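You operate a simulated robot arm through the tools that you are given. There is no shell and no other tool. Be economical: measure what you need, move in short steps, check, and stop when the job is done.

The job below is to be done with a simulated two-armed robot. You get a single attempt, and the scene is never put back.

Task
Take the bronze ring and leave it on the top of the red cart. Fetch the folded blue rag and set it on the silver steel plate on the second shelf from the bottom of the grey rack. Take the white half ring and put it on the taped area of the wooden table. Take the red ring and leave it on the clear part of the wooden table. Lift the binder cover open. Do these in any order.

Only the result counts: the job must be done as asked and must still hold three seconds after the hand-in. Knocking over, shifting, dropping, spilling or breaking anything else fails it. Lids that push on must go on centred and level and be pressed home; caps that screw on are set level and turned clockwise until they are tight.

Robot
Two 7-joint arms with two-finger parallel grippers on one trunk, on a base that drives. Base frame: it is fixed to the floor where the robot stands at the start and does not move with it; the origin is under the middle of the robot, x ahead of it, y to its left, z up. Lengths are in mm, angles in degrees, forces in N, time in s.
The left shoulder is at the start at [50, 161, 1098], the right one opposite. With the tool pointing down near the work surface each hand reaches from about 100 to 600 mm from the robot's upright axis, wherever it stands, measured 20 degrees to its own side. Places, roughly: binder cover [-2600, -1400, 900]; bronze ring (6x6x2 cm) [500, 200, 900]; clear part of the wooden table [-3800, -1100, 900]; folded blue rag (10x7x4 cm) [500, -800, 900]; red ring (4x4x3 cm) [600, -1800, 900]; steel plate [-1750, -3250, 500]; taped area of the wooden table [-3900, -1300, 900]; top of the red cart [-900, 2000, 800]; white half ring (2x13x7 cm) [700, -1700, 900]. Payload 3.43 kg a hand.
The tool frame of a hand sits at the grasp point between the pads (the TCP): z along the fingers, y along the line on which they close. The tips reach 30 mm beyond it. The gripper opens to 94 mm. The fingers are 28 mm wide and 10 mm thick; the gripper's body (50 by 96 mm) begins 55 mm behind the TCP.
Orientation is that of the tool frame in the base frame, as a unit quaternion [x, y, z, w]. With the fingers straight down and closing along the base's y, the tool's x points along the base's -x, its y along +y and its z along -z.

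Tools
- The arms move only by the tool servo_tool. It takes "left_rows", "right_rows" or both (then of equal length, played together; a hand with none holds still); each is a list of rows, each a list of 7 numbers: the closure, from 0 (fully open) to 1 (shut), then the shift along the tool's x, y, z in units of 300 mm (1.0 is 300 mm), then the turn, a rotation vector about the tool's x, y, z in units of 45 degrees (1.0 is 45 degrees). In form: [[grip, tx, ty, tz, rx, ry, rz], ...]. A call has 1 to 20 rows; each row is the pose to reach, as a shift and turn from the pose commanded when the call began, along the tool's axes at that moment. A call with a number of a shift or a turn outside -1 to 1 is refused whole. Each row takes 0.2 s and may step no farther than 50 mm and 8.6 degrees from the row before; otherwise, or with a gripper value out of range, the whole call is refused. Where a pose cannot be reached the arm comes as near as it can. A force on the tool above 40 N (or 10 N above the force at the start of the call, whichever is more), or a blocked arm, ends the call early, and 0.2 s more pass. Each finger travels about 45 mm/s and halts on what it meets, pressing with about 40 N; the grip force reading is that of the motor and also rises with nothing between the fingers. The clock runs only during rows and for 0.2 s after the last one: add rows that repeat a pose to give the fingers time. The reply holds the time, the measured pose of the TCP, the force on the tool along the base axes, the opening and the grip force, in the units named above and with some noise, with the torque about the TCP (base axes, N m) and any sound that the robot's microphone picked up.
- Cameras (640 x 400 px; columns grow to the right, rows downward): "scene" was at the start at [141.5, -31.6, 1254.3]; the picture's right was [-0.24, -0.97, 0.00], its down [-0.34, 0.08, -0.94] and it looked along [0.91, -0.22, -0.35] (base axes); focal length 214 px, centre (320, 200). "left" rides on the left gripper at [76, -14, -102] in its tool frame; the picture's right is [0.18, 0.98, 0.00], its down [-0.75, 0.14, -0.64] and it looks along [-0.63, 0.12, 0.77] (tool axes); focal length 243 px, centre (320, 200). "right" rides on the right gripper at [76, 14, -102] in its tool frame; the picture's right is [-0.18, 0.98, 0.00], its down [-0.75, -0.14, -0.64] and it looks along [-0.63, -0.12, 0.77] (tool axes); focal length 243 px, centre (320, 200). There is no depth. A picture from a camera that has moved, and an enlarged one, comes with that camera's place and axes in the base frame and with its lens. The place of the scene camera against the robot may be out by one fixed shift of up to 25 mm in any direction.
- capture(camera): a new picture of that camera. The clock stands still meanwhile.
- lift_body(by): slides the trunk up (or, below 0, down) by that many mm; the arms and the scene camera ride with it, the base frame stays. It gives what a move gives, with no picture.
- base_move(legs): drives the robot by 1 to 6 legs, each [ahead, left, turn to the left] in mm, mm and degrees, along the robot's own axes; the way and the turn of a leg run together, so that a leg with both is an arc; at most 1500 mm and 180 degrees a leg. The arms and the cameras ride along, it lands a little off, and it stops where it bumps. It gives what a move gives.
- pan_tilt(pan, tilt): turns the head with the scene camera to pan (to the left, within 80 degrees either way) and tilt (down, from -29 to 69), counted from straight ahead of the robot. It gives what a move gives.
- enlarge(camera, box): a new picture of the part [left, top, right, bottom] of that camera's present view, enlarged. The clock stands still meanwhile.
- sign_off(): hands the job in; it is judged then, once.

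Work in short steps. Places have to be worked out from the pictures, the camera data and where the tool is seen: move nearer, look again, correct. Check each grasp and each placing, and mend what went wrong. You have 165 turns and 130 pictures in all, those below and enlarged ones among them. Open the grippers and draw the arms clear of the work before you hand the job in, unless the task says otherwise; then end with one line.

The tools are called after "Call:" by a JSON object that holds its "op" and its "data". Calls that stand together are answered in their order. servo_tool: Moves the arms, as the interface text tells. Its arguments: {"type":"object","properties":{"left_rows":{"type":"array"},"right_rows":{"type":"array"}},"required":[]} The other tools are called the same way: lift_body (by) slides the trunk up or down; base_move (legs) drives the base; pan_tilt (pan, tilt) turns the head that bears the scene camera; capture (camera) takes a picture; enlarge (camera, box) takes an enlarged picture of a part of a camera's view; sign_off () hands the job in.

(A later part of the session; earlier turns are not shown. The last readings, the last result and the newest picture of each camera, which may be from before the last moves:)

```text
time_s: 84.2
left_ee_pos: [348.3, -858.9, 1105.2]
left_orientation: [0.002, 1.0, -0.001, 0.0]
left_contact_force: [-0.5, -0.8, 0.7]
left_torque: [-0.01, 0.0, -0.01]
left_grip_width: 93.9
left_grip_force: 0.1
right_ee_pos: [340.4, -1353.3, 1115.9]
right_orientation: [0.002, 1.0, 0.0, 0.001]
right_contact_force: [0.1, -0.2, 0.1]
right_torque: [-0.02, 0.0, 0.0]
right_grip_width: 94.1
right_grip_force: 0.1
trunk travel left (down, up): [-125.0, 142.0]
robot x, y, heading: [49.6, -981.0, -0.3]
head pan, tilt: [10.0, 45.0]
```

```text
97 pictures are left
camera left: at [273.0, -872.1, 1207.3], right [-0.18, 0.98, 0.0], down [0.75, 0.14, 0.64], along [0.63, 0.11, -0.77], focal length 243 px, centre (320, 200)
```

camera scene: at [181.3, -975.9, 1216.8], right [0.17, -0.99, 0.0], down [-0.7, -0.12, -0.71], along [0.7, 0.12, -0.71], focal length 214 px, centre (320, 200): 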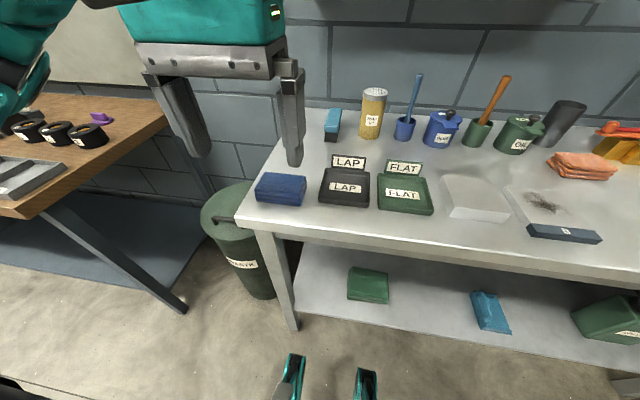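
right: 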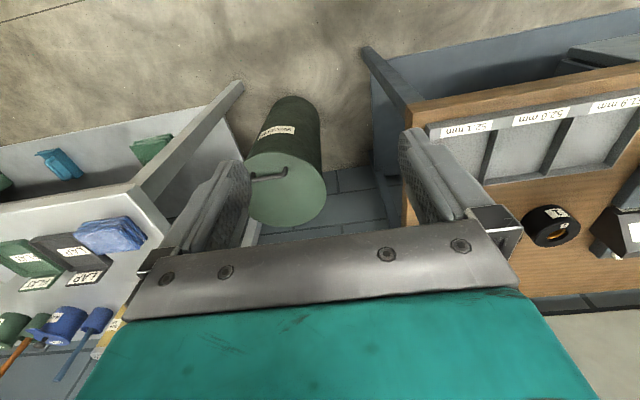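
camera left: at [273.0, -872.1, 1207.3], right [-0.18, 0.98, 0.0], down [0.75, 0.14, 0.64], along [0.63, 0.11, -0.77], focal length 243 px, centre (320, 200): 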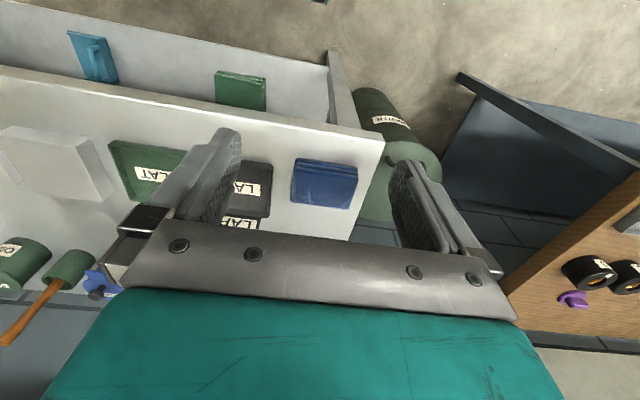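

The rag's long side (10 cm) runs along y, so a grip closing along x fits. Before choosing the grip, I look at the rack to learn its shelf clearance.

Call:
{"op": "pan_tilt", "data": {"pan": -80, "tilt": 15}}

Call:
{"op": "capture", "data": {"camera": "scene"}}

Call:
{"op": "enlarge", "data": {"camera": "scene", "box": [400, 60, 640, 260]}}

```text
time_s: 85.8
left_ee_pos: [348.8, -859.6, 1103.4]
left_orientation: [0.002, 1.0, -0.002, 0.0]
left_contact_force: [1.3, -0.5, -0.2]
left_torque: [0.01, -0.02, 0.01]
left_grip_width: 94.1
left_grip_force: 0.1
right_ee_pos: [341.2, -1352.9, 1116.2]
right_orientation: [0.002, 1.0, 0.0, 0.0]
right_contact_force: [-0.2, -0.2, -0.4]
right_torque: [-0.01, 0.0, -0.02]
right_grip_width: 93.9
right_grip_force: 0.0
trunk travel left (down, up): [-125.0, 142.0]
robot x, y, heading: [49.5, -978.3, -0.1]
head pan, tilt: [-80.0, 15.0]
```

```text
96 pictures are left
camera scene: at [116.9, -1081.5, 1263.6], right [-0.99, -0.17, 0.0], down [-0.04, 0.26, -0.97], along [0.16, -0.95, -0.26], focal length 214 px, centre (320, 200)
```

scene: 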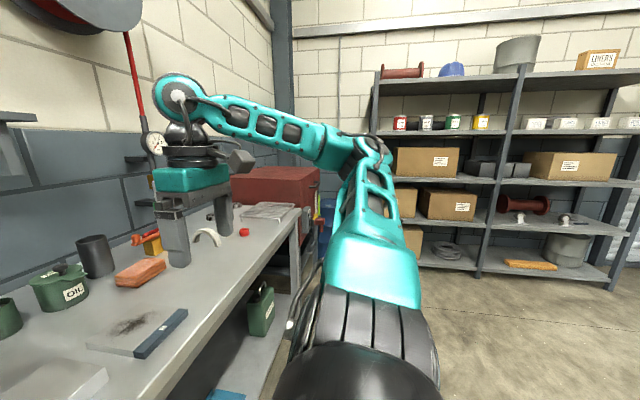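

```text
2.00 times, centred on (520, 160) of scene
camera zoom: at [116.9, -1081.5, 1263.6], right [-0.99, -0.17, 0.0], down [-0.04, 0.26, -0.97], along [0.16, -0.95, -0.26], focal length 429 px, centre (-80, 280)
```

zoom: 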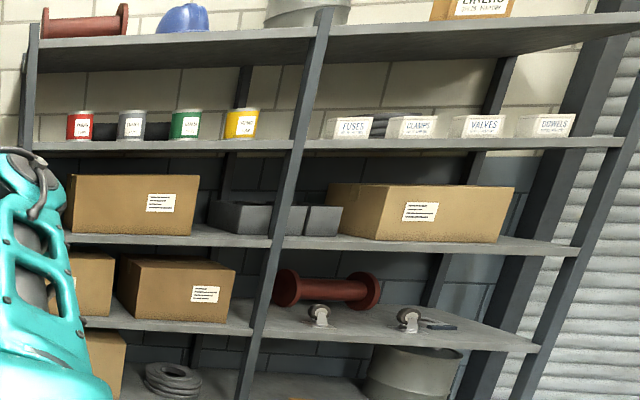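

Shelf spacing is about 400 mm, so the rag should be gripped with a forward-tilted tool that can later reach into the shelf. I yaw the left hand 45° (first half of 90°) while moving over the rag.

Call:
{"op": "servo_tool", "data": {"left_rows": [[0, -0.07, 0.02, 0, 0, 0, 0.17], [0, -0.14, 0.04, 0, 0, 0, 0.34], [0, -0.21, 0.06, 0, 0, 0, 0.51], [0, -0.28, 0.08, 0, 0, 0, 0.68], [0, -0.35, 0.1, 0, 0, 0, 0.85], [0, -0.42, 0.12, 0, 0, 0, 1.0]]}}

Call:
{"op": "servo_tool", "data": {"left_rows": [[0, 0, 0, 0, 0, 0, 0.17], [0, 0, 0, 0, 0, 0, 0.34], [0, 0, 0, 0, 0, 0, 0.51], [0, 0, 0, 0, 0, 0, 0.68], [0, 0, 0, 0, 0, 0, 0.85], [0, 0, 0, 0, 0, 0, 1.0]]}}

Call:
{"op": "capture", "data": {"camera": "left"}}

```text
time_s: 87.2
left_ee_pos: [477.4, -822.7, 1103.1]
left_orientation: [0.384, 0.923, -0.001, 0.002]
left_contact_force: [-0.6, -0.2, -1.0]
left_torque: [-0.01, 0.01, -0.01]
left_grip_width: 93.9
left_grip_force: 0.1
right_ee_pos: [340.6, -1353.9, 1116.2]
right_orientation: [0.002, 1.0, -0.001, 0.0]
right_contact_force: [-0.2, 0.2, 0.4]
right_torque: [0.0, 0.01, 0.04]
right_grip_width: 94.1
right_grip_force: 0.1
trunk travel left (down, up): [-125.0, 142.0]
robot x, y, heading: [51.2, -981.8, -0.1]
head pan, tilt: [-80.0, 15.0]
```

```text
time_s: 88.6
left_ee_pos: [356.6, -887.0, 1085.1]
left_orientation: [0.707, 0.707, 0.0, 0.003]
left_contact_force: [-0.2, -0.3, 0.1]
left_torque: [0.0, -0.01, -0.04]
left_grip_width: 93.9
left_grip_force: 0.1
left hand out of reach, approached as far as the arm can: row 2, 3, 4, 5, 6
right_ee_pos: [340.1, -1353.3, 1116.2]
right_orientation: [0.003, 1.0, 0.0, 0.0]
right_contact_force: [-0.3, 0.1, 0.0]
right_torque: [0.02, -0.05, 0.01]
right_grip_width: 94.1
right_grip_force: 0.1
trunk travel left (down, up): [-125.0, 142.0]
robot x, y, heading: [48.6, -983.5, -0.3]
head pan, tilt: [-80.0, 15.0]
```

```text
94 pictures are left
camera left: at [342.4, -810.4, 1187.7], right [0.98, 0.19, 0.0], down [0.14, -0.75, 0.65], along [0.12, -0.63, -0.76], focal length 243 px, centre (320, 200)
```

left: 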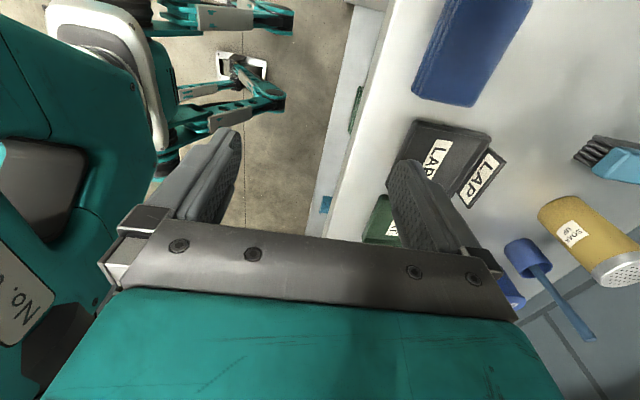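

That yaw isn't reachable for the left arm out there. I undo it and instead turn the whole robot to face −y beside the bench corner, so the natural hand orientation fits the rag.

Call:
{"op": "servo_tool", "data": {"left_rows": [[0, 0, 0, 0, 0, 0, -0.17], [0, 0, 0, 0, 0, 0, -0.34], [0, 0, 0, 0, 0, 0, -0.51], [0, 0, 0, 0, 0, 0, -0.68], [0, 0, 0, 0, 0, 0, -0.85], [0, 0, 0, 0, 0, 0, -1.0]]}}

Call:
{"op": "servo_tool", "data": {"left_rows": [[0, 0, 0, 0, 0, 0, -0.17], [0, 0, 0, 0, 0, 0, -0.34], [0, 0, 0, 0, 0, 0, -0.51], [0, 0, 0, 0, 0, 0, -0.68], [0, 0, 0, 0, 0, 0, -0.85], [0, 0, 0, 0, 0, 0, -1.0]]}}

Call:
{"op": "base_move", "data": {"legs": [[-150, 0, 0], [0, 406, 0], [0, 0, -90], [0, 180, 0]]}}

Call:
{"op": "pan_tilt", "data": {"pan": 40, "tilt": 45}}

Call:
{"op": "capture", "data": {"camera": "scene"}}

```text
time_s: 90.0
left_ee_pos: [355.4, -889.2, 1082.1]
left_orientation: [0.383, 0.924, -0.001, 0.001]
left_contact_force: [-0.6, 0.4, 0.0]
left_torque: [-0.02, 0.02, 0.01]
left_grip_width: 93.9
left_grip_force: 0.0
right_ee_pos: [340.2, -1352.7, 1114.9]
right_orientation: [0.003, 1.0, 0.0, 0.0]
right_contact_force: [1.0, -0.4, -0.3]
right_torque: [0.02, -0.03, -0.01]
right_grip_width: 93.8
right_grip_force: 0.1
trunk travel left (down, up): [-125.0, 142.0]
robot x, y, heading: [52.1, -981.7, -0.2]
head pan, tilt: [-80.0, 15.0]
```

```text
time_s: 91.4
left_ee_pos: [354.7, -889.1, 1081.1]
left_orientation: [0.0, 1.0, -0.001, 0.0]
left_contact_force: [-1.1, 1.0, 0.5]
left_torque: [0.0, 0.02, 0.0]
left_grip_width: 93.7
left_grip_force: 0.1
right_ee_pos: [340.2, -1352.7, 1115.0]
right_orientation: [0.003, 1.0, 0.0, 0.0]
right_contact_force: [-0.6, -0.5, 0.3]
right_torque: [0.02, -0.01, 0.02]
right_grip_width: 94.1
right_grip_force: 0.1
trunk travel left (down, up): [-125.0, 142.0]
robot x, y, heading: [50.8, -981.2, -0.3]
head pan, tilt: [-80.0, 15.0]
```

```text
time_s: 102.1
left_ee_pos: [180.6, -878.1, 1082.3]
left_orientation: [0.699, 0.715, -0.001, -0.001]
left_contact_force: [0.1, -0.1, -0.4]
left_torque: [0.0, -0.02, 0.01]
left_grip_width: 93.8
left_grip_force: 0.1
right_ee_pos: [-282.0, -872.7, 1117.0]
right_orientation: [0.701, 0.713, 0.0, 0.0]
right_contact_force: [-0.4, -0.2, 0.2]
right_torque: [0.04, -0.01, 0.01]
right_grip_width: 94.1
right_grip_force: 0.0
trunk travel left (down, up): [-125.0, 142.0]
robot x, y, heading: [84.7, -575.3, -88.9]
head pan, tilt: [-80.0, 15.0]
```

```text
time_s: 104.1
left_ee_pos: [180.7, -877.6, 1082.3]
left_orientation: [0.699, 0.715, -0.002, -0.001]
left_contact_force: [-0.1, -0.6, 0.3]
left_torque: [0.0, 0.01, 0.03]
left_grip_width: 93.8
left_grip_force: 0.2
right_ee_pos: [-281.1, -873.3, 1117.2]
right_orientation: [0.701, 0.714, 0.0, 0.0]
right_contact_force: [0.1, 0.0, -0.7]
right_torque: [0.01, 0.04, -0.01]
right_grip_width: 93.9
right_grip_force: 0.1
trunk travel left (down, up): [-125.0, 142.0]
robot x, y, heading: [84.1, -574.2, -89.3]
head pan, tilt: [40.0, 45.0]
```

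```text
93 pictures are left
camera scene: at [148.9, -684.2, 1216.8], right [-0.75, -0.66, 0.0], down [-0.46, 0.53, -0.71], along [0.46, -0.53, -0.71], focal length 214 px, centre (320, 200)
```

scene: 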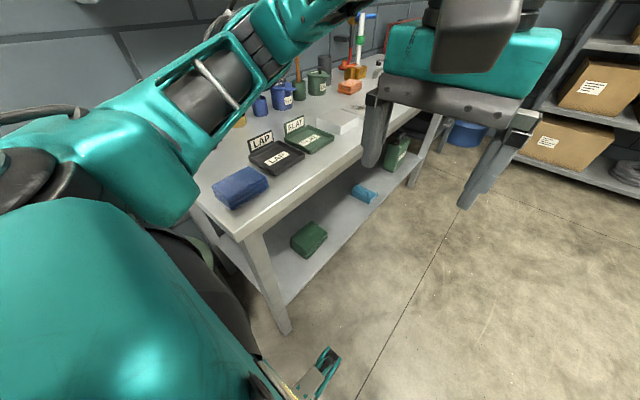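

The rag is ahead-left, at about [495–510, -830]. I bring the left hand over toward it in the natural orientation.

Call:
{"op": "servo_tool", "data": {"left_rows": [[0, 0.03, 0.13, 0, 0, 0, 0], [0, 0.06, 0.26, 0, 0, 0, 0], [0, 0.1, 0.4, 0, 0, 0, 0], [0, 0.14, 0.54, 0, 0, 0, 0], [0, 0.18, 0.68, 0, 0, 0, 0], [0, 0.22, 0.82, 0, 0, 0, 0], [0, 0.29, 0.96, 0, 0, 0, 0], [0, 0.33, 1.0, 0, 0, 0, 0]]}}

Call:
{"op": "capture", "data": {"camera": "left"}}

```text
time_s: 105.9
left_ee_pos: [427.9, -819.6, 1071.6]
left_orientation: [0.701, 0.714, -0.002, -0.002]
left_contact_force: [-0.8, 0.2, 0.6]
left_torque: [-0.01, 0.03, 0.0]
left_grip_width: 94.2
left_grip_force: 0.1
left hand out of reach, approached as far as the arm can: row 6, 7, 8
right_ee_pos: [-283.3, -871.5, 1115.4]
right_orientation: [0.701, 0.713, 0.0, 0.0]
right_contact_force: [-0.2, 0.6, -0.1]
right_torque: [-0.01, 0.01, -0.01]
right_grip_width: 94.1
right_grip_force: 0.1
trunk travel left (down, up): [-125.0, 142.0]
robot x, y, heading: [84.8, -573.1, -88.7]
head pan, tilt: [40.0, 45.0]
```

```text
92 pictures are left
camera left: at [413.5, -743.8, 1174.2], right [0.98, 0.2, 0.0], down [0.16, -0.75, 0.64], along [0.13, -0.63, -0.77], focal length 243 px, centre (320, 200)
```

left: 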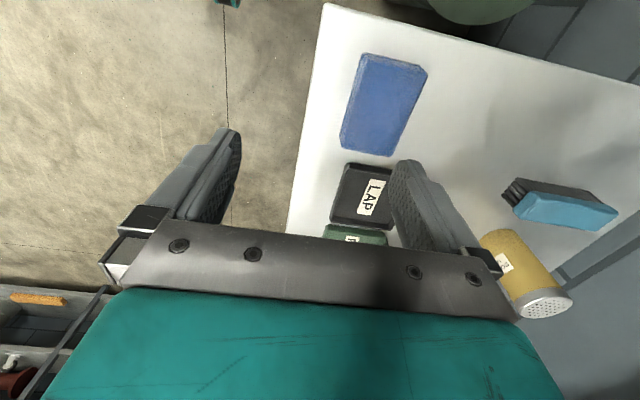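

The rag is at [499, -818] but just out of reach sideways. I turn the base to −45° here, where a 45° wrist yaw should reach well, drawing the hand in first.

Call:
{"op": "servo_tool", "data": {"left_rows": [[0, 0, -0.15, 0, 0, 0, 0], [0, 0, -0.3, 0, 0, 0, 0], [0, 0, -0.45, 0, 0, 0, 0], [0, 0, -0.6, 0, 0, 0, 0]]}}

Call:
{"op": "base_move", "data": {"legs": [[0, 0, 44]]}}

Call:
{"op": "servo_tool", "data": {"left_rows": [[0, 0, 0, 0, 0, 0, 0.17], [0, 0, 0, 0, 0, 0, 0.34], [0, 0, 0, 0, 0, 0, 0.51], [0, 0, 0, 0, 0, 0, 0.68], [0, 0, 0, 0, 0, 0, 0.85], [0, 0, 0, 0, 0, 0, 1.0]]}}

Call:
{"op": "capture", "data": {"camera": "left"}}

```text
time_s: 106.9
left_ee_pos: [247.7, -821.1, 1071.9]
left_orientation: [0.7, 0.714, -0.002, -0.001]
left_contact_force: [0.1, 0.0, -0.7]
left_torque: [0.01, 0.01, 0.02]
left_grip_width: 94.0
left_grip_force: 0.1
right_ee_pos: [-285.3, -871.2, 1115.0]
right_orientation: [0.702, 0.713, 0.001, 0.001]
right_contact_force: [0.1, -0.3, 0.1]
right_torque: [-0.02, -0.03, -0.02]
right_grip_width: 94.1
right_grip_force: 0.1
trunk travel left (down, up): [-125.0, 142.0]
robot x, y, heading: [88.0, -571.0, -89.0]
head pan, tilt: [40.0, 45.0]
```

```text
time_s: 109.3
left_ee_pos: [374.4, -636.6, 1073.0]
left_orientation: [0.382, 0.924, -0.001, 0.0]
left_contact_force: [0.1, -0.9, 0.3]
left_torque: [-0.01, -0.04, -0.03]
left_grip_width: 94.1
left_grip_force: 0.0
right_ee_pos: [28.0, -1042.5, 1115.6]
right_orientation: [0.383, 0.924, 0.0, -0.001]
right_contact_force: [1.5, -0.3, 0.3]
right_torque: [0.0, 0.02, -0.01]
right_grip_width: 93.9
right_grip_force: 0.2
trunk travel left (down, up): [-125.0, 142.0]
robot x, y, heading: [83.3, -571.9, -45.2]
head pan, tilt: [40.0, 45.0]
```

```text
time_s: 110.7
left_ee_pos: [374.8, -636.4, 1073.0]
left_orientation: [0.708, 0.706, -0.002, 0.001]
left_contact_force: [1.0, 0.4, -0.4]
left_torque: [0.04, -0.01, 0.02]
left_grip_width: 93.8
left_grip_force: 0.0
right_ee_pos: [27.9, -1042.6, 1116.0]
right_orientation: [0.382, 0.924, 0.0, 0.0]
right_contact_force: [-1.1, -0.9, 0.3]
right_torque: [0.01, 0.01, 0.02]
right_grip_width: 93.8
right_grip_force: 0.1
trunk travel left (down, up): [-125.0, 142.0]
robot x, y, heading: [83.7, -572.9, -44.8]
head pan, tilt: [40.0, 45.0]
```

```text
91 pictures are left
camera left: at [360.7, -559.7, 1175.4], right [0.98, 0.18, 0.0], down [0.14, -0.75, 0.64], along [0.12, -0.63, -0.77], focal length 243 px, centre (320, 200)
```

left: 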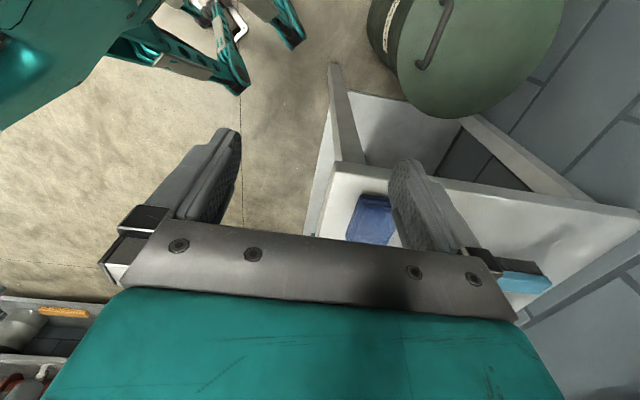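

Orientation is now aligned (closing along x). I move above-behind the rag while tilting the tool 40° toward −y.

Call:
{"op": "servo_tool", "data": {"left_rows": [[0, -0.05, 0.08, 0.02, 0, -0.15, 0], [0, -0.1, 0.16, 0.04, 0, -0.3, 0], [0, -0.15, 0.24, 0.06, 0, -0.45, 0], [0, -0.2, 0.32, 0.08, 0, -0.6, 0], [0, -0.24, 0.38, 0.1, 0, -0.75, 0], [0, -0.28, 0.413, 0.11, 0, -0.889, 0]]}}

Call:
{"op": "capture", "data": {"camera": "left"}}

Call:
{"op": "capture", "data": {"camera": "scene"}}

```text
time_s: 112.1
left_ee_pos: [497.6, -719.6, 1039.1]
left_orientation: [0.663, 0.665, -0.244, 0.243]
left_contact_force: [0.4, -0.5, 0.4]
left_torque: [0.01, 0.0, -0.05]
left_grip_width: 94.0
left_grip_force: 0.0
right_ee_pos: [27.7, -1042.9, 1116.2]
right_orientation: [0.383, 0.924, 0.0, 0.0]
right_contact_force: [-0.9, 0.2, 0.7]
right_torque: [-0.01, 0.0, -0.01]
right_grip_width: 93.9
right_grip_force: 0.0
trunk travel left (down, up): [-125.0, 142.0]
robot x, y, heading: [81.3, -570.8, -45.0]
head pan, tilt: [40.0, 45.0]
```

```text
90 pictures are left
camera left: at [483.2, -595.7, 1068.5], right [0.98, 0.14, -0.12], down [0.14, -0.16, 0.98], along [0.12, -0.98, -0.18], focal length 243 px, centre (320, 200)
```

left: 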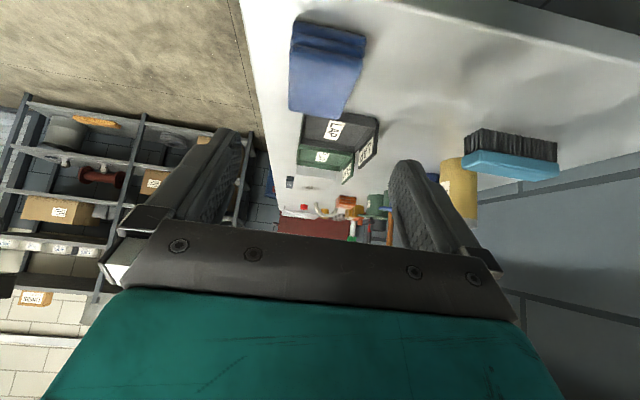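

```text
89 pictures are left
camera scene: at [204.3, -618.2, 1216.8], right [-0.09, -1.0, 0.0], down [-0.7, 0.06, -0.71], along [0.7, -0.06, -0.71], focal length 214 px, centre (320, 200)
```

scene: 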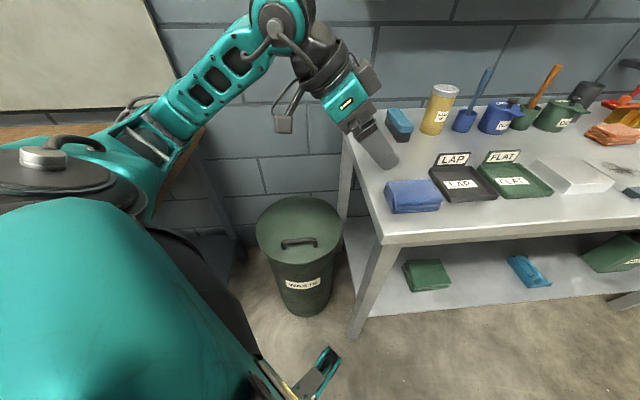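

Rag spans about y −782…−882, x 465…529, top z≈903, table ≈872. I advance most of the way along the tilted axis and look.

Call:
{"op": "servo_tool", "data": {"left_rows": [[0, 0.01, 0, 0.12, 0, 0, 0], [0, 0.02, 0, 0.24, 0, 0, 0], [0, 0.03, 0, 0.36, 0, 0, 0], [0, 0.038, 0, 0.44, 0, 0, 0]]}}

Call:
{"op": "capture", "data": {"camera": "left"}}

Call:
{"op": "enlarge", "data": {"camera": "scene", "box": [300, 70, 500, 250]}}

```text
time_s: 113.1
left_ee_pos: [497.8, -798.2, 930.9]
left_orientation: [0.663, 0.665, -0.243, 0.243]
left_contact_force: [0.4, -1.1, 0.5]
left_torque: [-0.01, -0.01, -0.06]
left_grip_width: 94.1
left_grip_force: 0.1
right_ee_pos: [28.0, -1041.8, 1116.1]
right_orientation: [0.383, 0.924, -0.001, 0.001]
right_contact_force: [-0.4, -0.5, -0.9]
right_torque: [0.0, -0.02, 0.01]
right_grip_width: 93.9
right_grip_force: 0.1
trunk travel left (down, up): [-125.0, 142.0]
robot x, y, heading: [85.6, -572.5, -44.9]
head pan, tilt: [40.0, 45.0]
```

```text
88 pictures are left
camera left: at [483.2, -673.3, 960.4], right [0.98, 0.14, -0.12], down [0.14, -0.16, 0.98], along [0.12, -0.98, -0.18], focal length 243 px, centre (320, 200)
```

left: 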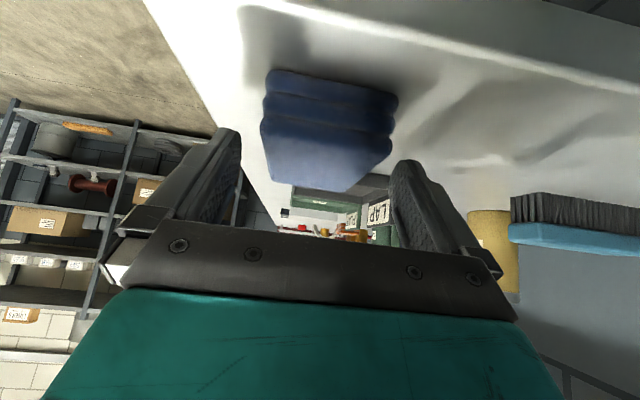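

```text
2.22 times, centred on (400, 160) of scene
camera zoom: at [204.2, -618.3, 1216.8], right [-0.09, -1.0, 0.0], down [-0.7, 0.06, -0.71], along [0.7, -0.06, -0.71], focal length 477 px, centre (142, 289)
```

zoom: 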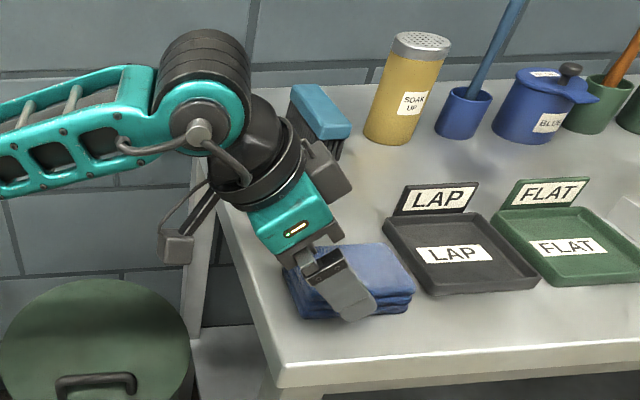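

The rag sits 872–907 in z, centred on x≈495, between the fingers. I advance the last 28 mm and close.

Call:
{"op": "servo_tool", "data": {"left_rows": [[0, 0, 0, 0.04, 0, 0, 0], [0, 0, -0.007, 0.07, 0, 0, 0], [0, 0.006, -0.007, 0.098, 0, 0, 0], [0.2, 0.006, -0.007, 0.098, 0, 0, 0], [0.5, 0.006, -0.007, 0.098, 0, 0, 0], [1, 0.006, -0.007, 0.098, 0, 0, 0], [1, 0.006, -0.007, 0.098, 0, 0, 0], [1, 0.006, -0.007, 0.098, 0, 0, 0]]}}

Call:
{"op": "enlarge", "data": {"camera": "scene", "box": [300, 70, 500, 250]}}

```text
time_s: 114.9
left_ee_pos: [490.7, -815.6, 911.2]
left_orientation: [0.663, 0.663, -0.245, 0.247]
left_contact_force: [-10.7, 10.1, 35.3]
left_torque: [-0.01, 1.24, -0.32]
left_grip_width: 70.3
left_grip_force: 40.1
right_ee_pos: [24.2, -1040.7, 1116.8]
right_orientation: [0.383, 0.924, 0.0, 0.001]
right_contact_force: [-0.2, 0.0, -0.1]
right_torque: [0.03, 0.0, -0.05]
right_grip_width: 94.0
right_grip_force: 0.1
trunk travel left (down, up): [-125.0, 142.0]
robot x, y, heading: [84.5, -573.9, -45.1]
head pan, tilt: [40.0, 45.0]
```

```text
2.22 times, centred on (400, 160) of scene
camera zoom: at [201.1, -616.2, 1217.3], right [-0.09, -1.0, 0.0], down [-0.7, 0.06, -0.71], along [0.71, -0.06, -0.7], focal length 477 px, centre (142, 289)
```

zoom: 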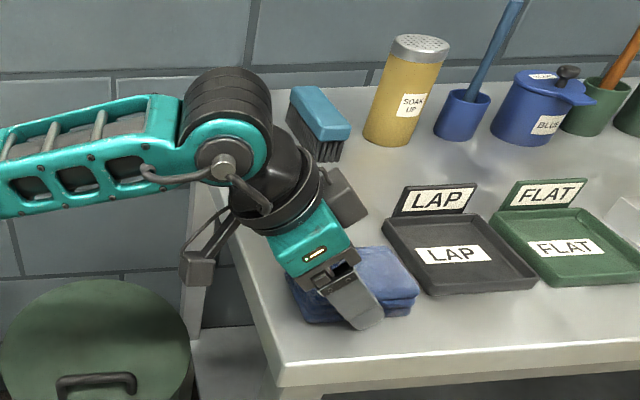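

Gripped at 70 mm, with the tips resting on the table. I lift straight up.

Call:
{"op": "servo_tool", "data": {"left_rows": [[1, -0.01, 0, -0.013, 0, 0, 0], [1, -0.05, 0, -0.06, 0, 0, 0], [1, -0.14, 0, -0.17, 0, 0, 0], [1, -0.24, 0, -0.28, 0, 0, 0], [1, -0.34, 0, -0.4, 0, 0, 0]]}}

Call:
{"op": "capture", "data": {"camera": "scene"}}

Call:
{"op": "capture", "data": {"camera": "left"}}

```text
time_s: 116.1
left_ee_pos: [496.6, -815.7, 1065.7]
left_orientation: [0.663, 0.665, -0.243, 0.242]
left_contact_force: [1.0, 0.3, -1.1]
left_torque: [0.01, 0.0, -0.01]
left_grip_width: 70.2
left_grip_force: 39.8
right_ee_pos: [26.2, -1043.3, 1115.0]
right_orientation: [0.383, 0.924, 0.0, -0.001]
right_contact_force: [0.0, 0.7, 0.2]
right_torque: [-0.01, -0.02, -0.01]
right_grip_width: 93.9
right_grip_force: 0.1
trunk travel left (down, up): [-125.0, 142.0]
robot x, y, heading: [81.3, -570.4, -45.2]
head pan, tilt: [40.0, 45.0]
```

```text
85 pictures are left
camera scene: at [204.0, -618.3, 1216.7], right [-0.09, -1.0, 0.0], down [-0.7, 0.06, -0.71], along [0.7, -0.06, -0.71], focal length 214 px, centre (320, 200)
```

scene: 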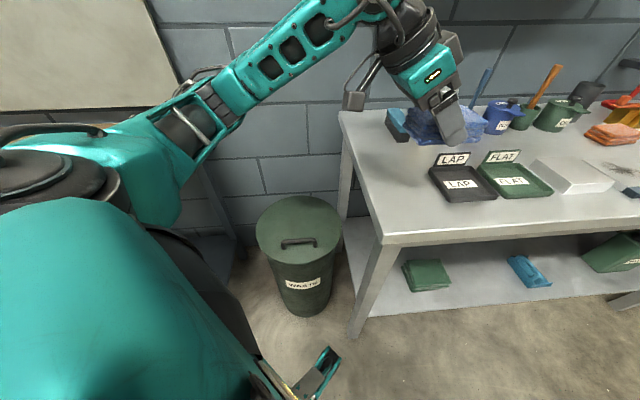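

```text
84 pictures are left
camera left: at [482.4, -691.4, 1096.1], right [0.98, 0.14, -0.12], down [0.14, -0.16, 0.98], along [0.12, -0.98, -0.18], focal length 243 px, centre (320, 200)
```

left: 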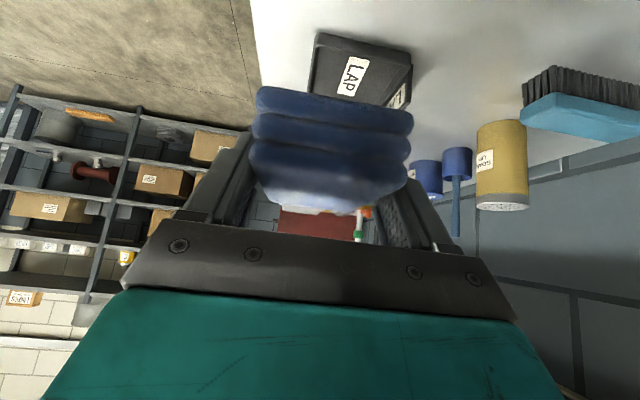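

The rag is firmly held. I draw the arm in, undo the 45° yaw, and drive to the far part of the bench to see the rings.

Call:
{"op": "servo_tool", "data": {"left_rows": [[1, 0.06, -0.04, -0.05, -0.1, 0, -0.12], [1, 0.12, -0.08, -0.1, -0.2, 0, -0.24], [1, 0.18, -0.12, -0.15, -0.3, 0, -0.36], [1, 0.24, -0.16, -0.2, -0.4, 0, -0.48], [1, 0.3, -0.2, -0.25, -0.5, 0, -0.6], [1, 0.355, -0.23, -0.298, -0.643, 0, -0.766]]}}

Call:
{"op": "base_move", "data": {"legs": [[-200, 0, 0], [0, 0, 45], [0, -1230, 0], [80, 0, 0]]}}

Call:
{"op": "pan_tilt", "data": {"pan": -15, "tilt": 35}}

Call:
{"op": "capture", "data": {"camera": "scene"}}

```text
refused: row 6 steps farther than a row can; nothing moved
```

```text
time_s: 131.0
left_ee_pos: [491.6, -1523.7, 1065.9]
left_orientation: [0.353, 0.871, -0.13, 0.317]
left_contact_force: [1.5, -0.3, -1.2]
left_torque: [0.02, 0.02, 0.01]
left_grip_width: 70.2
left_grip_force: 40.0
right_ee_pos: [325.7, -2018.5, 1116.7]
right_orientation: [-0.005, 1.0, 0.0, 0.0]
right_contact_force: [-0.6, 1.3, -0.2]
right_torque: [0.01, 0.04, -0.01]
right_grip_width: 94.1
right_grip_force: 0.2
trunk travel left (down, up): [-125.0, 142.0]
robot x, y, heading: [31.3, -1648.9, 0.6]
head pan, tilt: [40.0, 45.0]
```

```text
time_s: 132.2
left_ee_pos: [491.9, -1523.2, 1066.2]
left_orientation: [0.353, 0.87, -0.131, 0.318]
left_contact_force: [-0.5, -0.6, 0.5]
left_torque: [0.03, 0.01, 0.02]
left_grip_width: 70.2
left_grip_force: 40.1
right_ee_pos: [326.8, -2016.9, 1115.7]
right_orientation: [-0.006, 1.0, -0.001, 0.0]
right_contact_force: [0.0, 0.3, 0.2]
right_torque: [-0.01, 0.03, -0.01]
right_grip_width: 93.9
right_grip_force: 0.1
trunk travel left (down, up): [-125.0, 142.0]
robot x, y, heading: [28.3, -1650.8, 0.8]
head pan, tilt: [-15.0, 35.0]
```

```text
83 pictures are left
camera scene: at [166.1, -1679.9, 1231.6], right [-0.25, -0.97, 0.0], down [-0.56, 0.14, -0.82], along [0.79, -0.2, -0.57], focal length 214 px, centre (320, 200)
```

scene: 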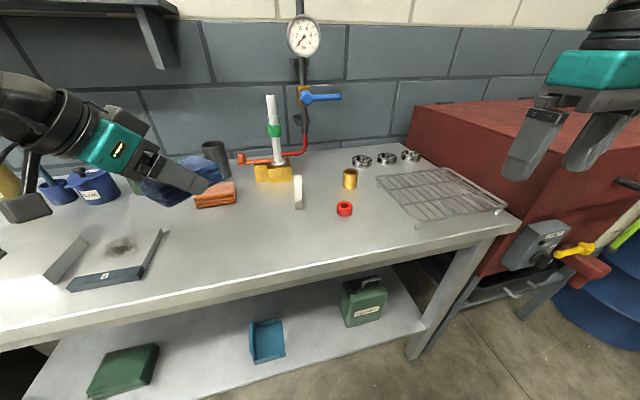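

The half ring stands on edge near [656, -1739] (thin along y), the red ring is near [589, -1856]. I first redo the left arm's retraction with smaller steps.

Call:
{"op": "servo_tool", "data": {"left_rows": [[1, 0.05, -0.03, -0.04, -0.09, 0, -0.107], [1, 0.1, -0.06, -0.08, -0.18, 0, -0.214], [1, 0.15, -0.1, -0.12, -0.27, 0, -0.322], [1, 0.2, -0.13, -0.16, -0.36, 0, -0.429], [1, 0.25, -0.16, -0.2, -0.45, 0, -0.536], [1, 0.3, -0.2, -0.25, -0.55, 0, -0.655], [1, 0.355, -0.23, -0.298, -0.643, 0, -0.766]]}}

Call:
{"op": "base_move", "data": {"legs": [[0, 85, -0.8], [70, 0, 0]]}}

Call:
{"op": "capture", "data": {"camera": "scene"}}

Call:
{"op": "capture", "data": {"camera": "right"}}

```text
time_s: 133.8
left_ee_pos: [367.9, -1485.1, 1084.2]
left_orientation: [-0.007, 0.94, 0.001, 0.342]
left_contact_force: [-0.3, -0.6, -1.0]
left_torque: [0.01, -0.02, -0.03]
left_grip_width: 70.2
left_grip_force: 40.6
left hand out of reach, approached as far as the arm can: row 6, 7
right_ee_pos: [326.3, -2016.8, 1114.1]
right_orientation: [-0.006, 1.0, 0.001, 0.0]
right_contact_force: [0.5, 1.2, 0.3]
right_torque: [0.0, 0.0, 0.01]
right_grip_width: 94.3
right_grip_force: 0.1
trunk travel left (down, up): [-125.0, 142.0]
robot x, y, heading: [30.9, -1647.2, 0.7]
head pan, tilt: [-15.0, 35.0]
```

```text
time_s: 135.8
left_ee_pos: [441.5, -1406.6, 1082.6]
left_orientation: [-0.001, 0.94, -0.001, 0.341]
left_contact_force: [-0.7, -0.2, -1.5]
left_torque: [0.01, 0.0, 0.0]
left_grip_width: 70.2
left_grip_force: 39.8
right_ee_pos: [391.2, -1936.3, 1114.6]
right_orientation: [0.001, 1.0, -0.001, 0.0]
right_contact_force: [0.2, 0.5, 0.1]
right_torque: [0.03, 0.01, 0.02]
right_grip_width: 94.1
right_grip_force: 0.2
trunk travel left (down, up): [-125.0, 142.0]
robot x, y, heading: [97.6, -1566.0, -0.1]
head pan, tilt: [-15.0, 35.0]
```

```text
82 pictures are left
camera scene: at [235.7, -1597.7, 1231.5], right [-0.26, -0.97, 0.0], down [-0.55, 0.15, -0.82], along [0.79, -0.21, -0.57], focal length 214 px, centre (320, 200)
```

scene: 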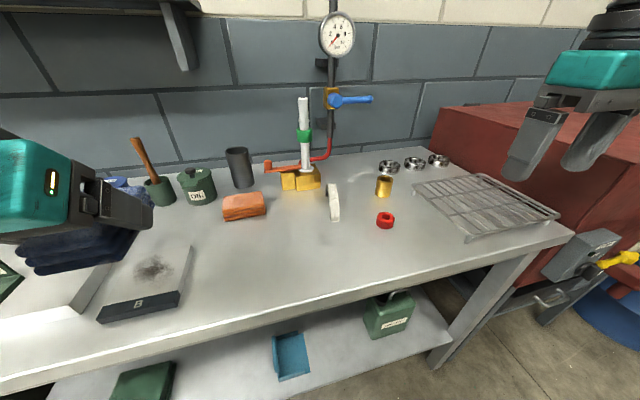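

```text
81 pictures are left
camera right: at [315.3, -1923.0, 1218.8], right [0.19, 0.98, 0.0], down [0.75, -0.14, 0.64], along [0.63, -0.12, -0.77], focal length 243 px, centre (320, 200)
```

right: 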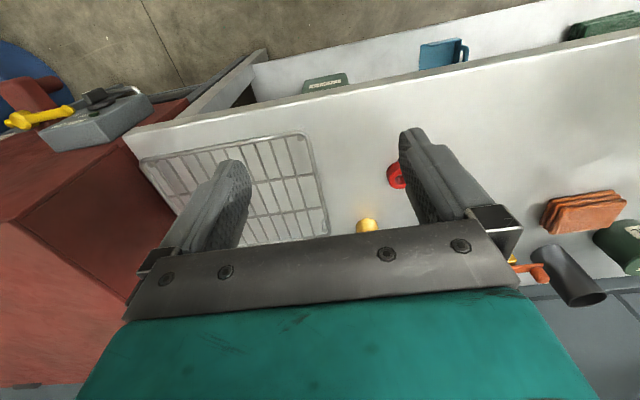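

Using the hand camera as reference, the half ring's near leg is at roughly [607, -1732]. I bring the right hand over it and look.

Call:
{"op": "servo_tool", "data": {"right_rows": [[0, -0.09, 0.12, 0, 0, 0, 0], [0, -0.18, 0.24, 0, 0, 0, 0], [0, -0.27, 0.36, 0, 0, 0, 0], [0, -0.36, 0.48, 0, 0, 0, 0], [0, -0.45, 0.58, 0.02, 0, 0, 0], [0, -0.53, 0.68, 0.05, 0, 0, 0]]}}

Call:
{"op": "capture", "data": {"camera": "right"}}

Call:
{"op": "enlarge", "data": {"camera": "scene", "box": [240, 100, 460, 260]}}

```text
time_s: 137.2
left_ee_pos: [440.7, -1406.0, 1083.4]
left_orientation: [-0.001, 0.94, -0.001, 0.341]
left_contact_force: [-0.1, 0.0, -1.1]
left_torque: [-0.03, 0.02, 0.01]
left_grip_width: 70.2
left_grip_force: 40.0
right_ee_pos: [551.8, -1735.0, 1101.1]
right_orientation: [0.001, 1.0, 0.0, 0.0]
right_contact_force: [-0.1, -0.2, -0.9]
right_torque: [-0.01, 0.0, -0.02]
right_grip_width: 94.0
right_grip_force: 0.1
trunk travel left (down, up): [-125.0, 142.0]
robot x, y, heading: [97.6, -1562.6, -0.1]
head pan, tilt: [-15.0, 35.0]
```

```text
80 pictures are left
camera right: at [475.1, -1719.9, 1204.4], right [0.19, 0.98, 0.0], down [0.75, -0.14, 0.64], along [0.63, -0.12, -0.77], focal length 243 px, centre (320, 200)
```

right: 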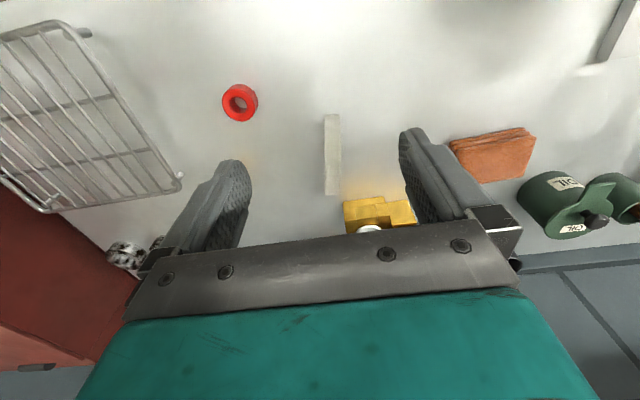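

```text
2.50 times, centred on (350, 180) of scene
camera zoom: at [235.8, -1597.7, 1231.4], right [-0.26, -0.97, 0.0], down [-0.55, 0.15, -0.82], along [0.79, -0.21, -0.57], focal length 536 px, centre (245, 250)
```

zoom: 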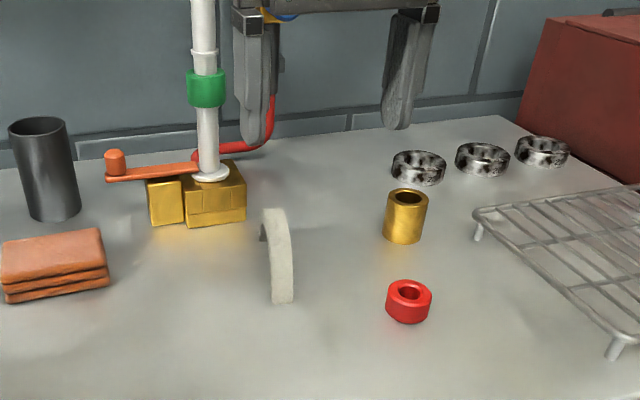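

The half ring spans x≈599–729 with its crown near [660, -1738, 942], yawed about −9°. I yaw the hand to match and lower to 1000.

Call:
{"op": "servo_tool", "data": {"right_rows": [[0, -0.1, 0, 0.1, 0, 0, 0.06], [0, -0.2, 0, 0.2, 0, 0, 0.12], [0, -0.29, -0.005, 0.29, 0, 0, 0.19], [0, -0.335, -0.007, 0.337, 0, 0, 0.19]]}}

Call:
{"op": "capture", "data": {"camera": "right"}}

Call:
{"op": "enlarge", "data": {"camera": "scene", "box": [240, 100, 460, 260]}}

```text
time_s: 138.2
left_ee_pos: [440.5, -1406.4, 1082.5]
left_orientation: [0.0, 0.94, -0.002, 0.342]
left_contact_force: [0.0, 0.5, 0.7]
left_torque: [-0.03, 0.0, 0.0]
left_grip_width: 70.3
left_grip_force: 40.0
right_ee_pos: [624.9, -1759.2, 1001.0]
right_orientation: [0.075, 0.997, 0.001, 0.001]
right_contact_force: [-0.1, 0.3, 0.4]
right_torque: [0.0, 0.01, 0.01]
right_grip_width: 94.2
right_grip_force: 0.2
right hand out of reach, approached as far as the arm can: row 2, 3, 4
trunk travel left (down, up): [-125.0, 142.0]
robot x, y, heading: [95.1, -1564.1, -0.3]
head pan, tilt: [-15.0, 35.0]
```

```text
78 pictures are left
camera right: at [550.5, -1733.0, 1104.2], right [0.33, 0.94, 0.0], down [0.72, -0.25, 0.64], along [0.61, -0.21, -0.77], focal length 243 px, centre (320, 200)
```

right: 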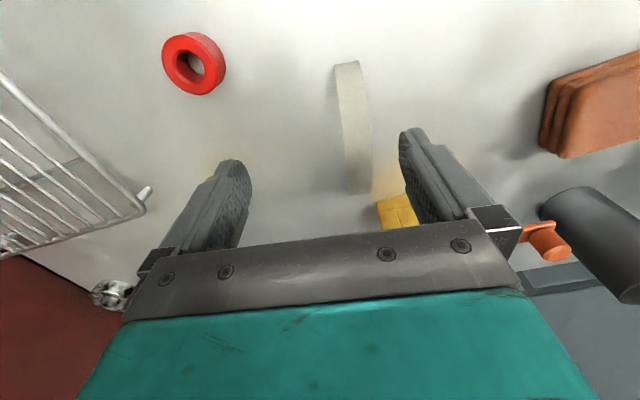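

```text
2.50 times, centred on (350, 180) of scene
camera zoom: at [235.0, -1597.8, 1231.6], right [-0.26, -0.97, 0.0], down [-0.55, 0.15, -0.82], along [0.79, -0.21, -0.57], focal length 536 px, centre (245, 250)
```

zoom: 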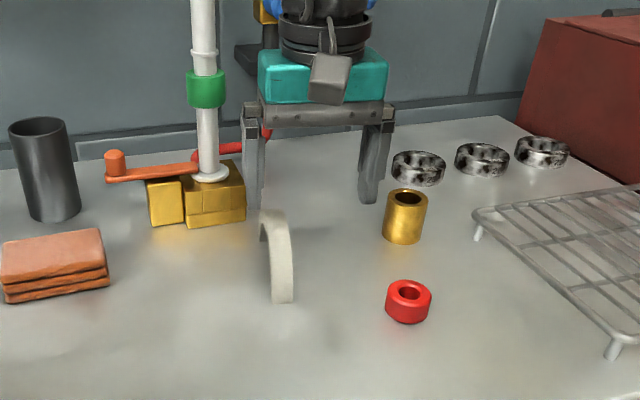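

Just out of reach. The base's feet (about 260 mm ahead) still have room before the bench, so I raise the hand a little and drive 55 mm closer.

Call:
{"op": "base_move", "data": {"legs": [[55, 0, 0]]}}

Call:
{"op": "capture", "data": {"camera": "right"}}

```text
time_s: 139.2
left_ee_pos: [464.3, -1405.8, 1083.0]
left_orientation: [-0.002, 0.94, -0.001, 0.342]
left_contact_force: [0.7, -0.1, -0.4]
left_torque: [-0.02, 0.0, 0.01]
left_grip_width: 70.3
left_grip_force: 39.9
right_ee_pos: [649.2, -1758.3, 1001.1]
right_orientation: [0.077, 0.997, -0.001, 0.0]
right_contact_force: [-0.1, 0.1, 0.5]
right_torque: [-0.02, 0.04, -0.02]
right_grip_width: 94.1
right_grip_force: 0.1
trunk travel left (down, up): [-125.0, 142.0]
robot x, y, heading: [122.4, -1565.5, -0.1]
head pan, tilt: [-15.0, 35.0]
stopped in leg 1: the robot was blocked; the commanded pose is now the measured one
```

```text
76 pictures are left
camera right: at [576.2, -1733.1, 1103.4], right [0.33, 0.94, 0.0], down [0.72, -0.25, 0.64], along [0.61, -0.21, -0.77], focal length 243 px, centre (320, 200)
```

right: 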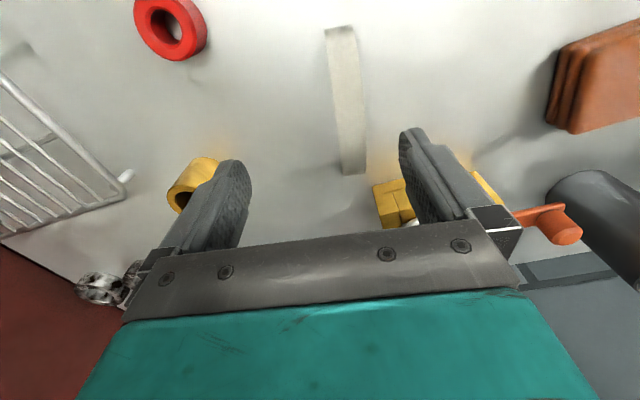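

The base touched the bench lightly and stopped; the ring has not moved (same computed ends). Now I centre over its crown and descend to TCP 936.

Call:
{"op": "servo_tool", "data": {"right_rows": [[0, -0.008, 0.082, 0, 0, 0, 0.02], [0, -0.008, 0.082, 0.1, 0, 0, 0.02], [0.2, -0.008, 0.082, 0.18, 0, 0, 0.02]]}}

Call:
{"op": "capture", "data": {"camera": "right"}}

Call:
{"op": "enlarge", "data": {"camera": "scene", "box": [200, 100, 420, 260]}}

```text
time_s: 140.0
left_ee_pos: [467.3, -1406.2, 1082.4]
left_orientation: [-0.003, 0.94, -0.001, 0.342]
left_contact_force: [-0.4, -0.8, -0.9]
left_torque: [-0.01, 0.04, 0.01]
left_grip_width: 70.3
left_grip_force: 39.7
right_ee_pos: [636.4, -1751.3, 951.7]
right_orientation: [0.083, 0.997, 0.001, 0.0]
right_contact_force: [-0.2, 0.1, 0.3]
right_torque: [-0.01, 0.03, -0.04]
right_grip_width: 75.3
right_grip_force: 0.1
right hand out of reach, approached as far as the arm can: row 1, 2, 3
trunk travel left (down, up): [-125.0, 142.0]
robot x, y, heading: [123.4, -1565.8, 0.0]
head pan, tilt: [-15.0, 35.0]
```

```text
75 pictures are left
camera right: at [564.7, -1724.8, 1054.6], right [0.35, 0.94, 0.0], down [0.72, -0.27, 0.64], along [0.6, -0.22, -0.77], focal length 243 px, centre (320, 200)
```

right: 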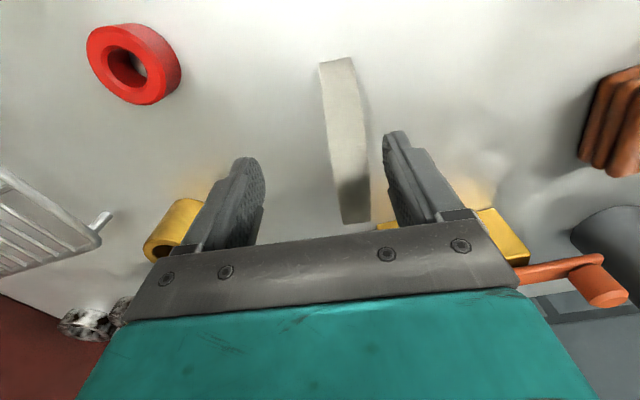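

```text
2.50 times, centred on (310, 180) of scene
camera zoom: at [261.0, -1597.8, 1231.6], right [-0.26, -0.97, 0.0], down [-0.55, 0.15, -0.82], along [0.79, -0.21, -0.57], focal length 536 px, centre (345, 250)
```

zoom: 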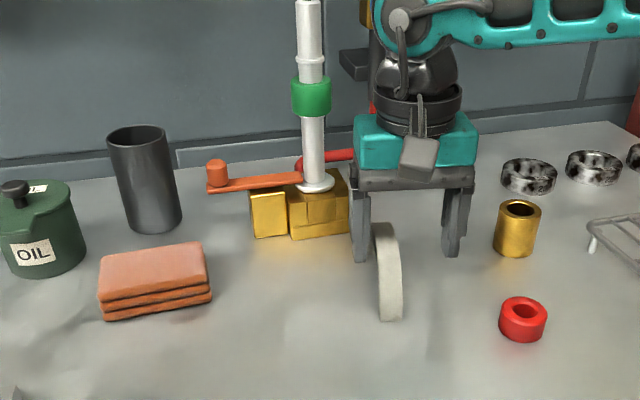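

Still short of reach with a vertical tool. Tilting the tool 25° forward (about the closing axis) brings the wrist nearer; I do that while centring on the ring.

Call:
{"op": "servo_tool", "data": {"right_rows": [[0.2, 0, 0.02, -0.02, 0, -0.15, 0], [0.2, 0, 0.04, -0.02, 0, -0.3, 0], [0.2, -0.01, 0.065, -0.02, 0, -0.45, 0], [0.2, -0.023, 0.065, -0.02, 0, -0.556, 0]]}}

Call:
{"op": "capture", "data": {"camera": "right"}}

Call:
{"op": "enlarge", "data": {"camera": "scene", "box": [200, 100, 420, 260]}}

```text
time_s: 141.0
left_ee_pos: [466.0, -1406.0, 1083.3]
left_orientation: [-0.002, 0.94, -0.001, 0.342]
left_contact_force: [-0.2, -0.9, -0.6]
left_torque: [0.0, 0.0, 0.0]
left_grip_width: 70.0
left_grip_force: 39.9
right_ee_pos: [646.6, -1733.4, 955.7]
right_orientation: [0.081, 0.973, -0.018, 0.216]
right_contact_force: [0.3, -0.6, -0.5]
right_torque: [0.0, 0.03, -0.02]
right_grip_width: 75.2
right_grip_force: 0.1
trunk travel left (down, up): [-125.0, 142.0]
robot x, y, heading: [126.8, -1567.5, -0.1]
head pan, tilt: [-15.0, 35.0]
```

```text
73 pictures are left
camera right: at [539.5, -1700.4, 1017.1], right [0.33, 0.94, 0.08], down [0.38, -0.21, 0.9], along [0.86, -0.27, -0.43], focal length 243 px, centre (320, 200)
```

right: 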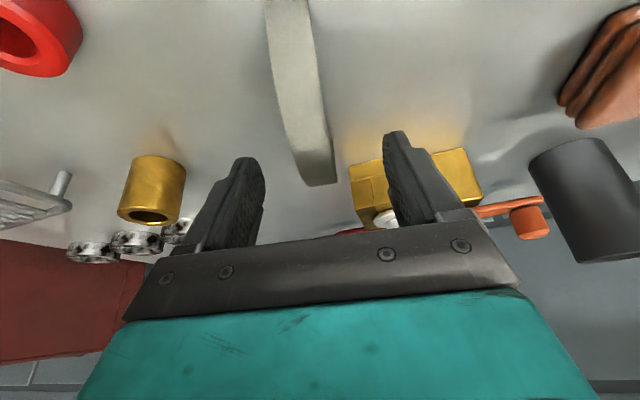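

```text
2.50 times, centred on (310, 180) of scene
camera zoom: at [260.9, -1597.7, 1231.6], right [-0.26, -0.97, 0.0], down [-0.55, 0.15, -0.82], along [0.79, -0.21, -0.57], focal length 536 px, centre (345, 250)
```

zoom: 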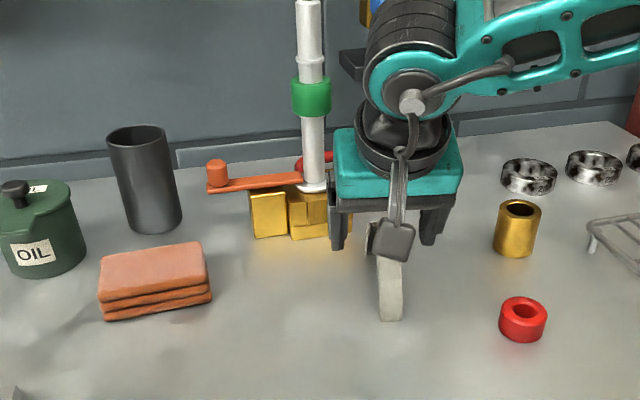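

Well centred on the ring now. I lower 20 mm and close.

Call:
{"op": "servo_tool", "data": {"right_rows": [[0.2, 0.014, 0, 0.03, 0, 0, 0], [0.2, 0.03, 0, 0.063, 0, 0, 0], [0.5, 0.03, 0, 0.063, 0, 0, 0], [0.8, 0.03, 0, 0.063, 0, 0, 0], [1, 0.03, 0, 0.063, 0, 0, 0], [1, 0.03, 0, 0.063, 0, 0, 0], [1, 0.03, 0, 0.063, 0, 0, 0], [1, 0.03, 0, 0.063, 0, 0, 0]]}}

Call:
{"op": "capture", "data": {"camera": "right"}}

```text
time_s: 142.8
left_ee_pos: [465.5, -1405.3, 1082.9]
left_orientation: [-0.002, 0.94, -0.001, 0.341]
left_contact_force: [0.0, 0.2, -0.8]
left_torque: [0.04, 0.01, -0.01]
left_grip_width: 70.0
left_grip_force: 40.6
right_ee_pos: [647.2, -1733.3, 935.7]
right_orientation: [0.082, 0.973, -0.019, 0.216]
right_contact_force: [1.2, 0.5, 0.2]
right_torque: [0.03, 0.01, 0.04]
right_grip_width: 23.5
right_grip_force: 39.9
trunk travel left (down, up): [-125.0, 142.0]
robot x, y, heading: [129.7, -1569.1, 0.2]
head pan, tilt: [-15.0, 35.0]
```

```text
71 pictures are left
camera right: at [539.3, -1700.5, 996.4], right [0.33, 0.94, 0.08], down [0.38, -0.21, 0.9], along [0.86, -0.27, -0.43], focal length 243 px, centre (320, 200)
```

right: 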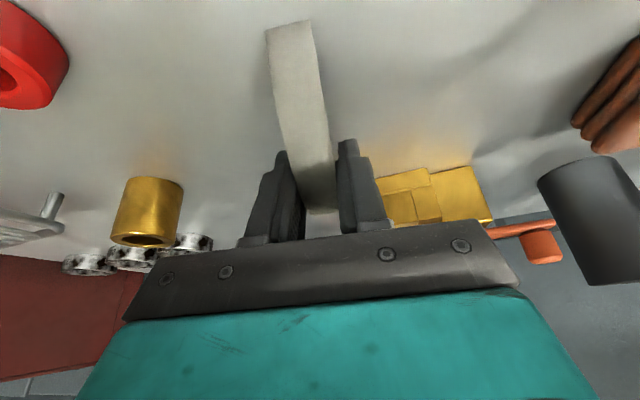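

Gripped at 23.5 mm. I lift it straight up and draw it in toward me.

Call:
{"op": "servo_tool", "data": {"right_rows": [[1, -0.014, 0, -0.03, 0, 0, 0], [1, -0.07, 0, -0.15, 0, 0, 0], [1, -0.13, 0, -0.28, 0, 0, 0], [1, -0.19, 0, -0.41, 0, 0, 0], [1, -0.08, 0, -0.47, 0, 0, 0], [1, 0.03, 0, -0.53, 0, 0, 0], [1, 0.14, 0, -0.59, 0, 0, 0], [1, 0.25, 0, -0.65, 0, 0, 0]]}}

Call:
{"op": "capture", "data": {"camera": "scene"}}

Call:
{"op": "capture", "data": {"camera": "right"}}

```text
time_s: 144.6
left_ee_pos: [467.6, -1406.0, 1082.7]
left_orientation: [-0.002, 0.94, -0.001, 0.341]
left_contact_force: [-0.4, 0.0, -0.4]
left_torque: [0.02, 0.03, 0.01]
left_grip_width: 70.1
left_grip_force: 40.4
right_ee_pos: [499.7, -1705.7, 1080.1]
right_orientation: [0.083, 0.973, -0.019, 0.215]
right_contact_force: [-0.3, -0.5, -0.6]
right_torque: [0.02, -0.03, 0.02]
right_grip_width: 23.8
right_grip_force: 39.6
trunk travel left (down, up): [-125.0, 142.0]
robot x, y, heading: [122.5, -1565.9, -0.1]
head pan, tilt: [-15.0, 35.0]
```

```text
70 pictures are left
camera scene: at [260.5, -1597.7, 1231.6], right [-0.26, -0.97, 0.0], down [-0.55, 0.15, -0.82], along [0.79, -0.21, -0.57], focal length 214 px, centre (320, 200)
```

scene: 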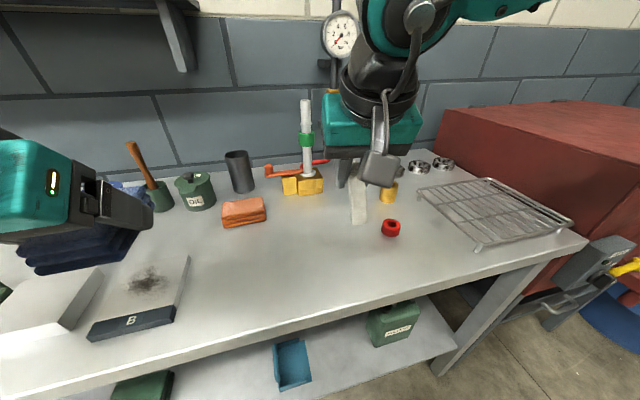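

```text
69 pictures are left
camera right: at [391.4, -1672.2, 1142.1], right [0.33, 0.94, 0.08], down [0.38, -0.21, 0.9], along [0.86, -0.27, -0.43], focal length 243 px, centre (320, 200)
```

right: 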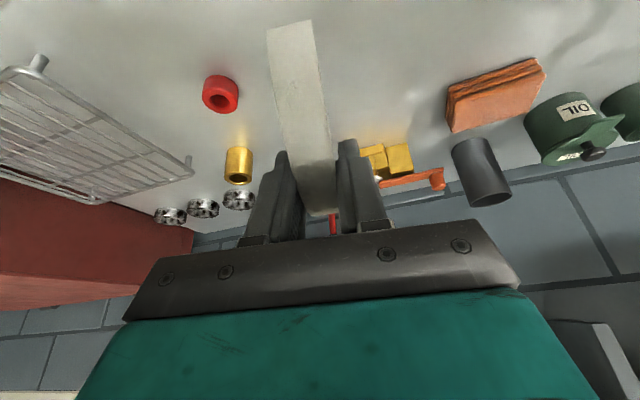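

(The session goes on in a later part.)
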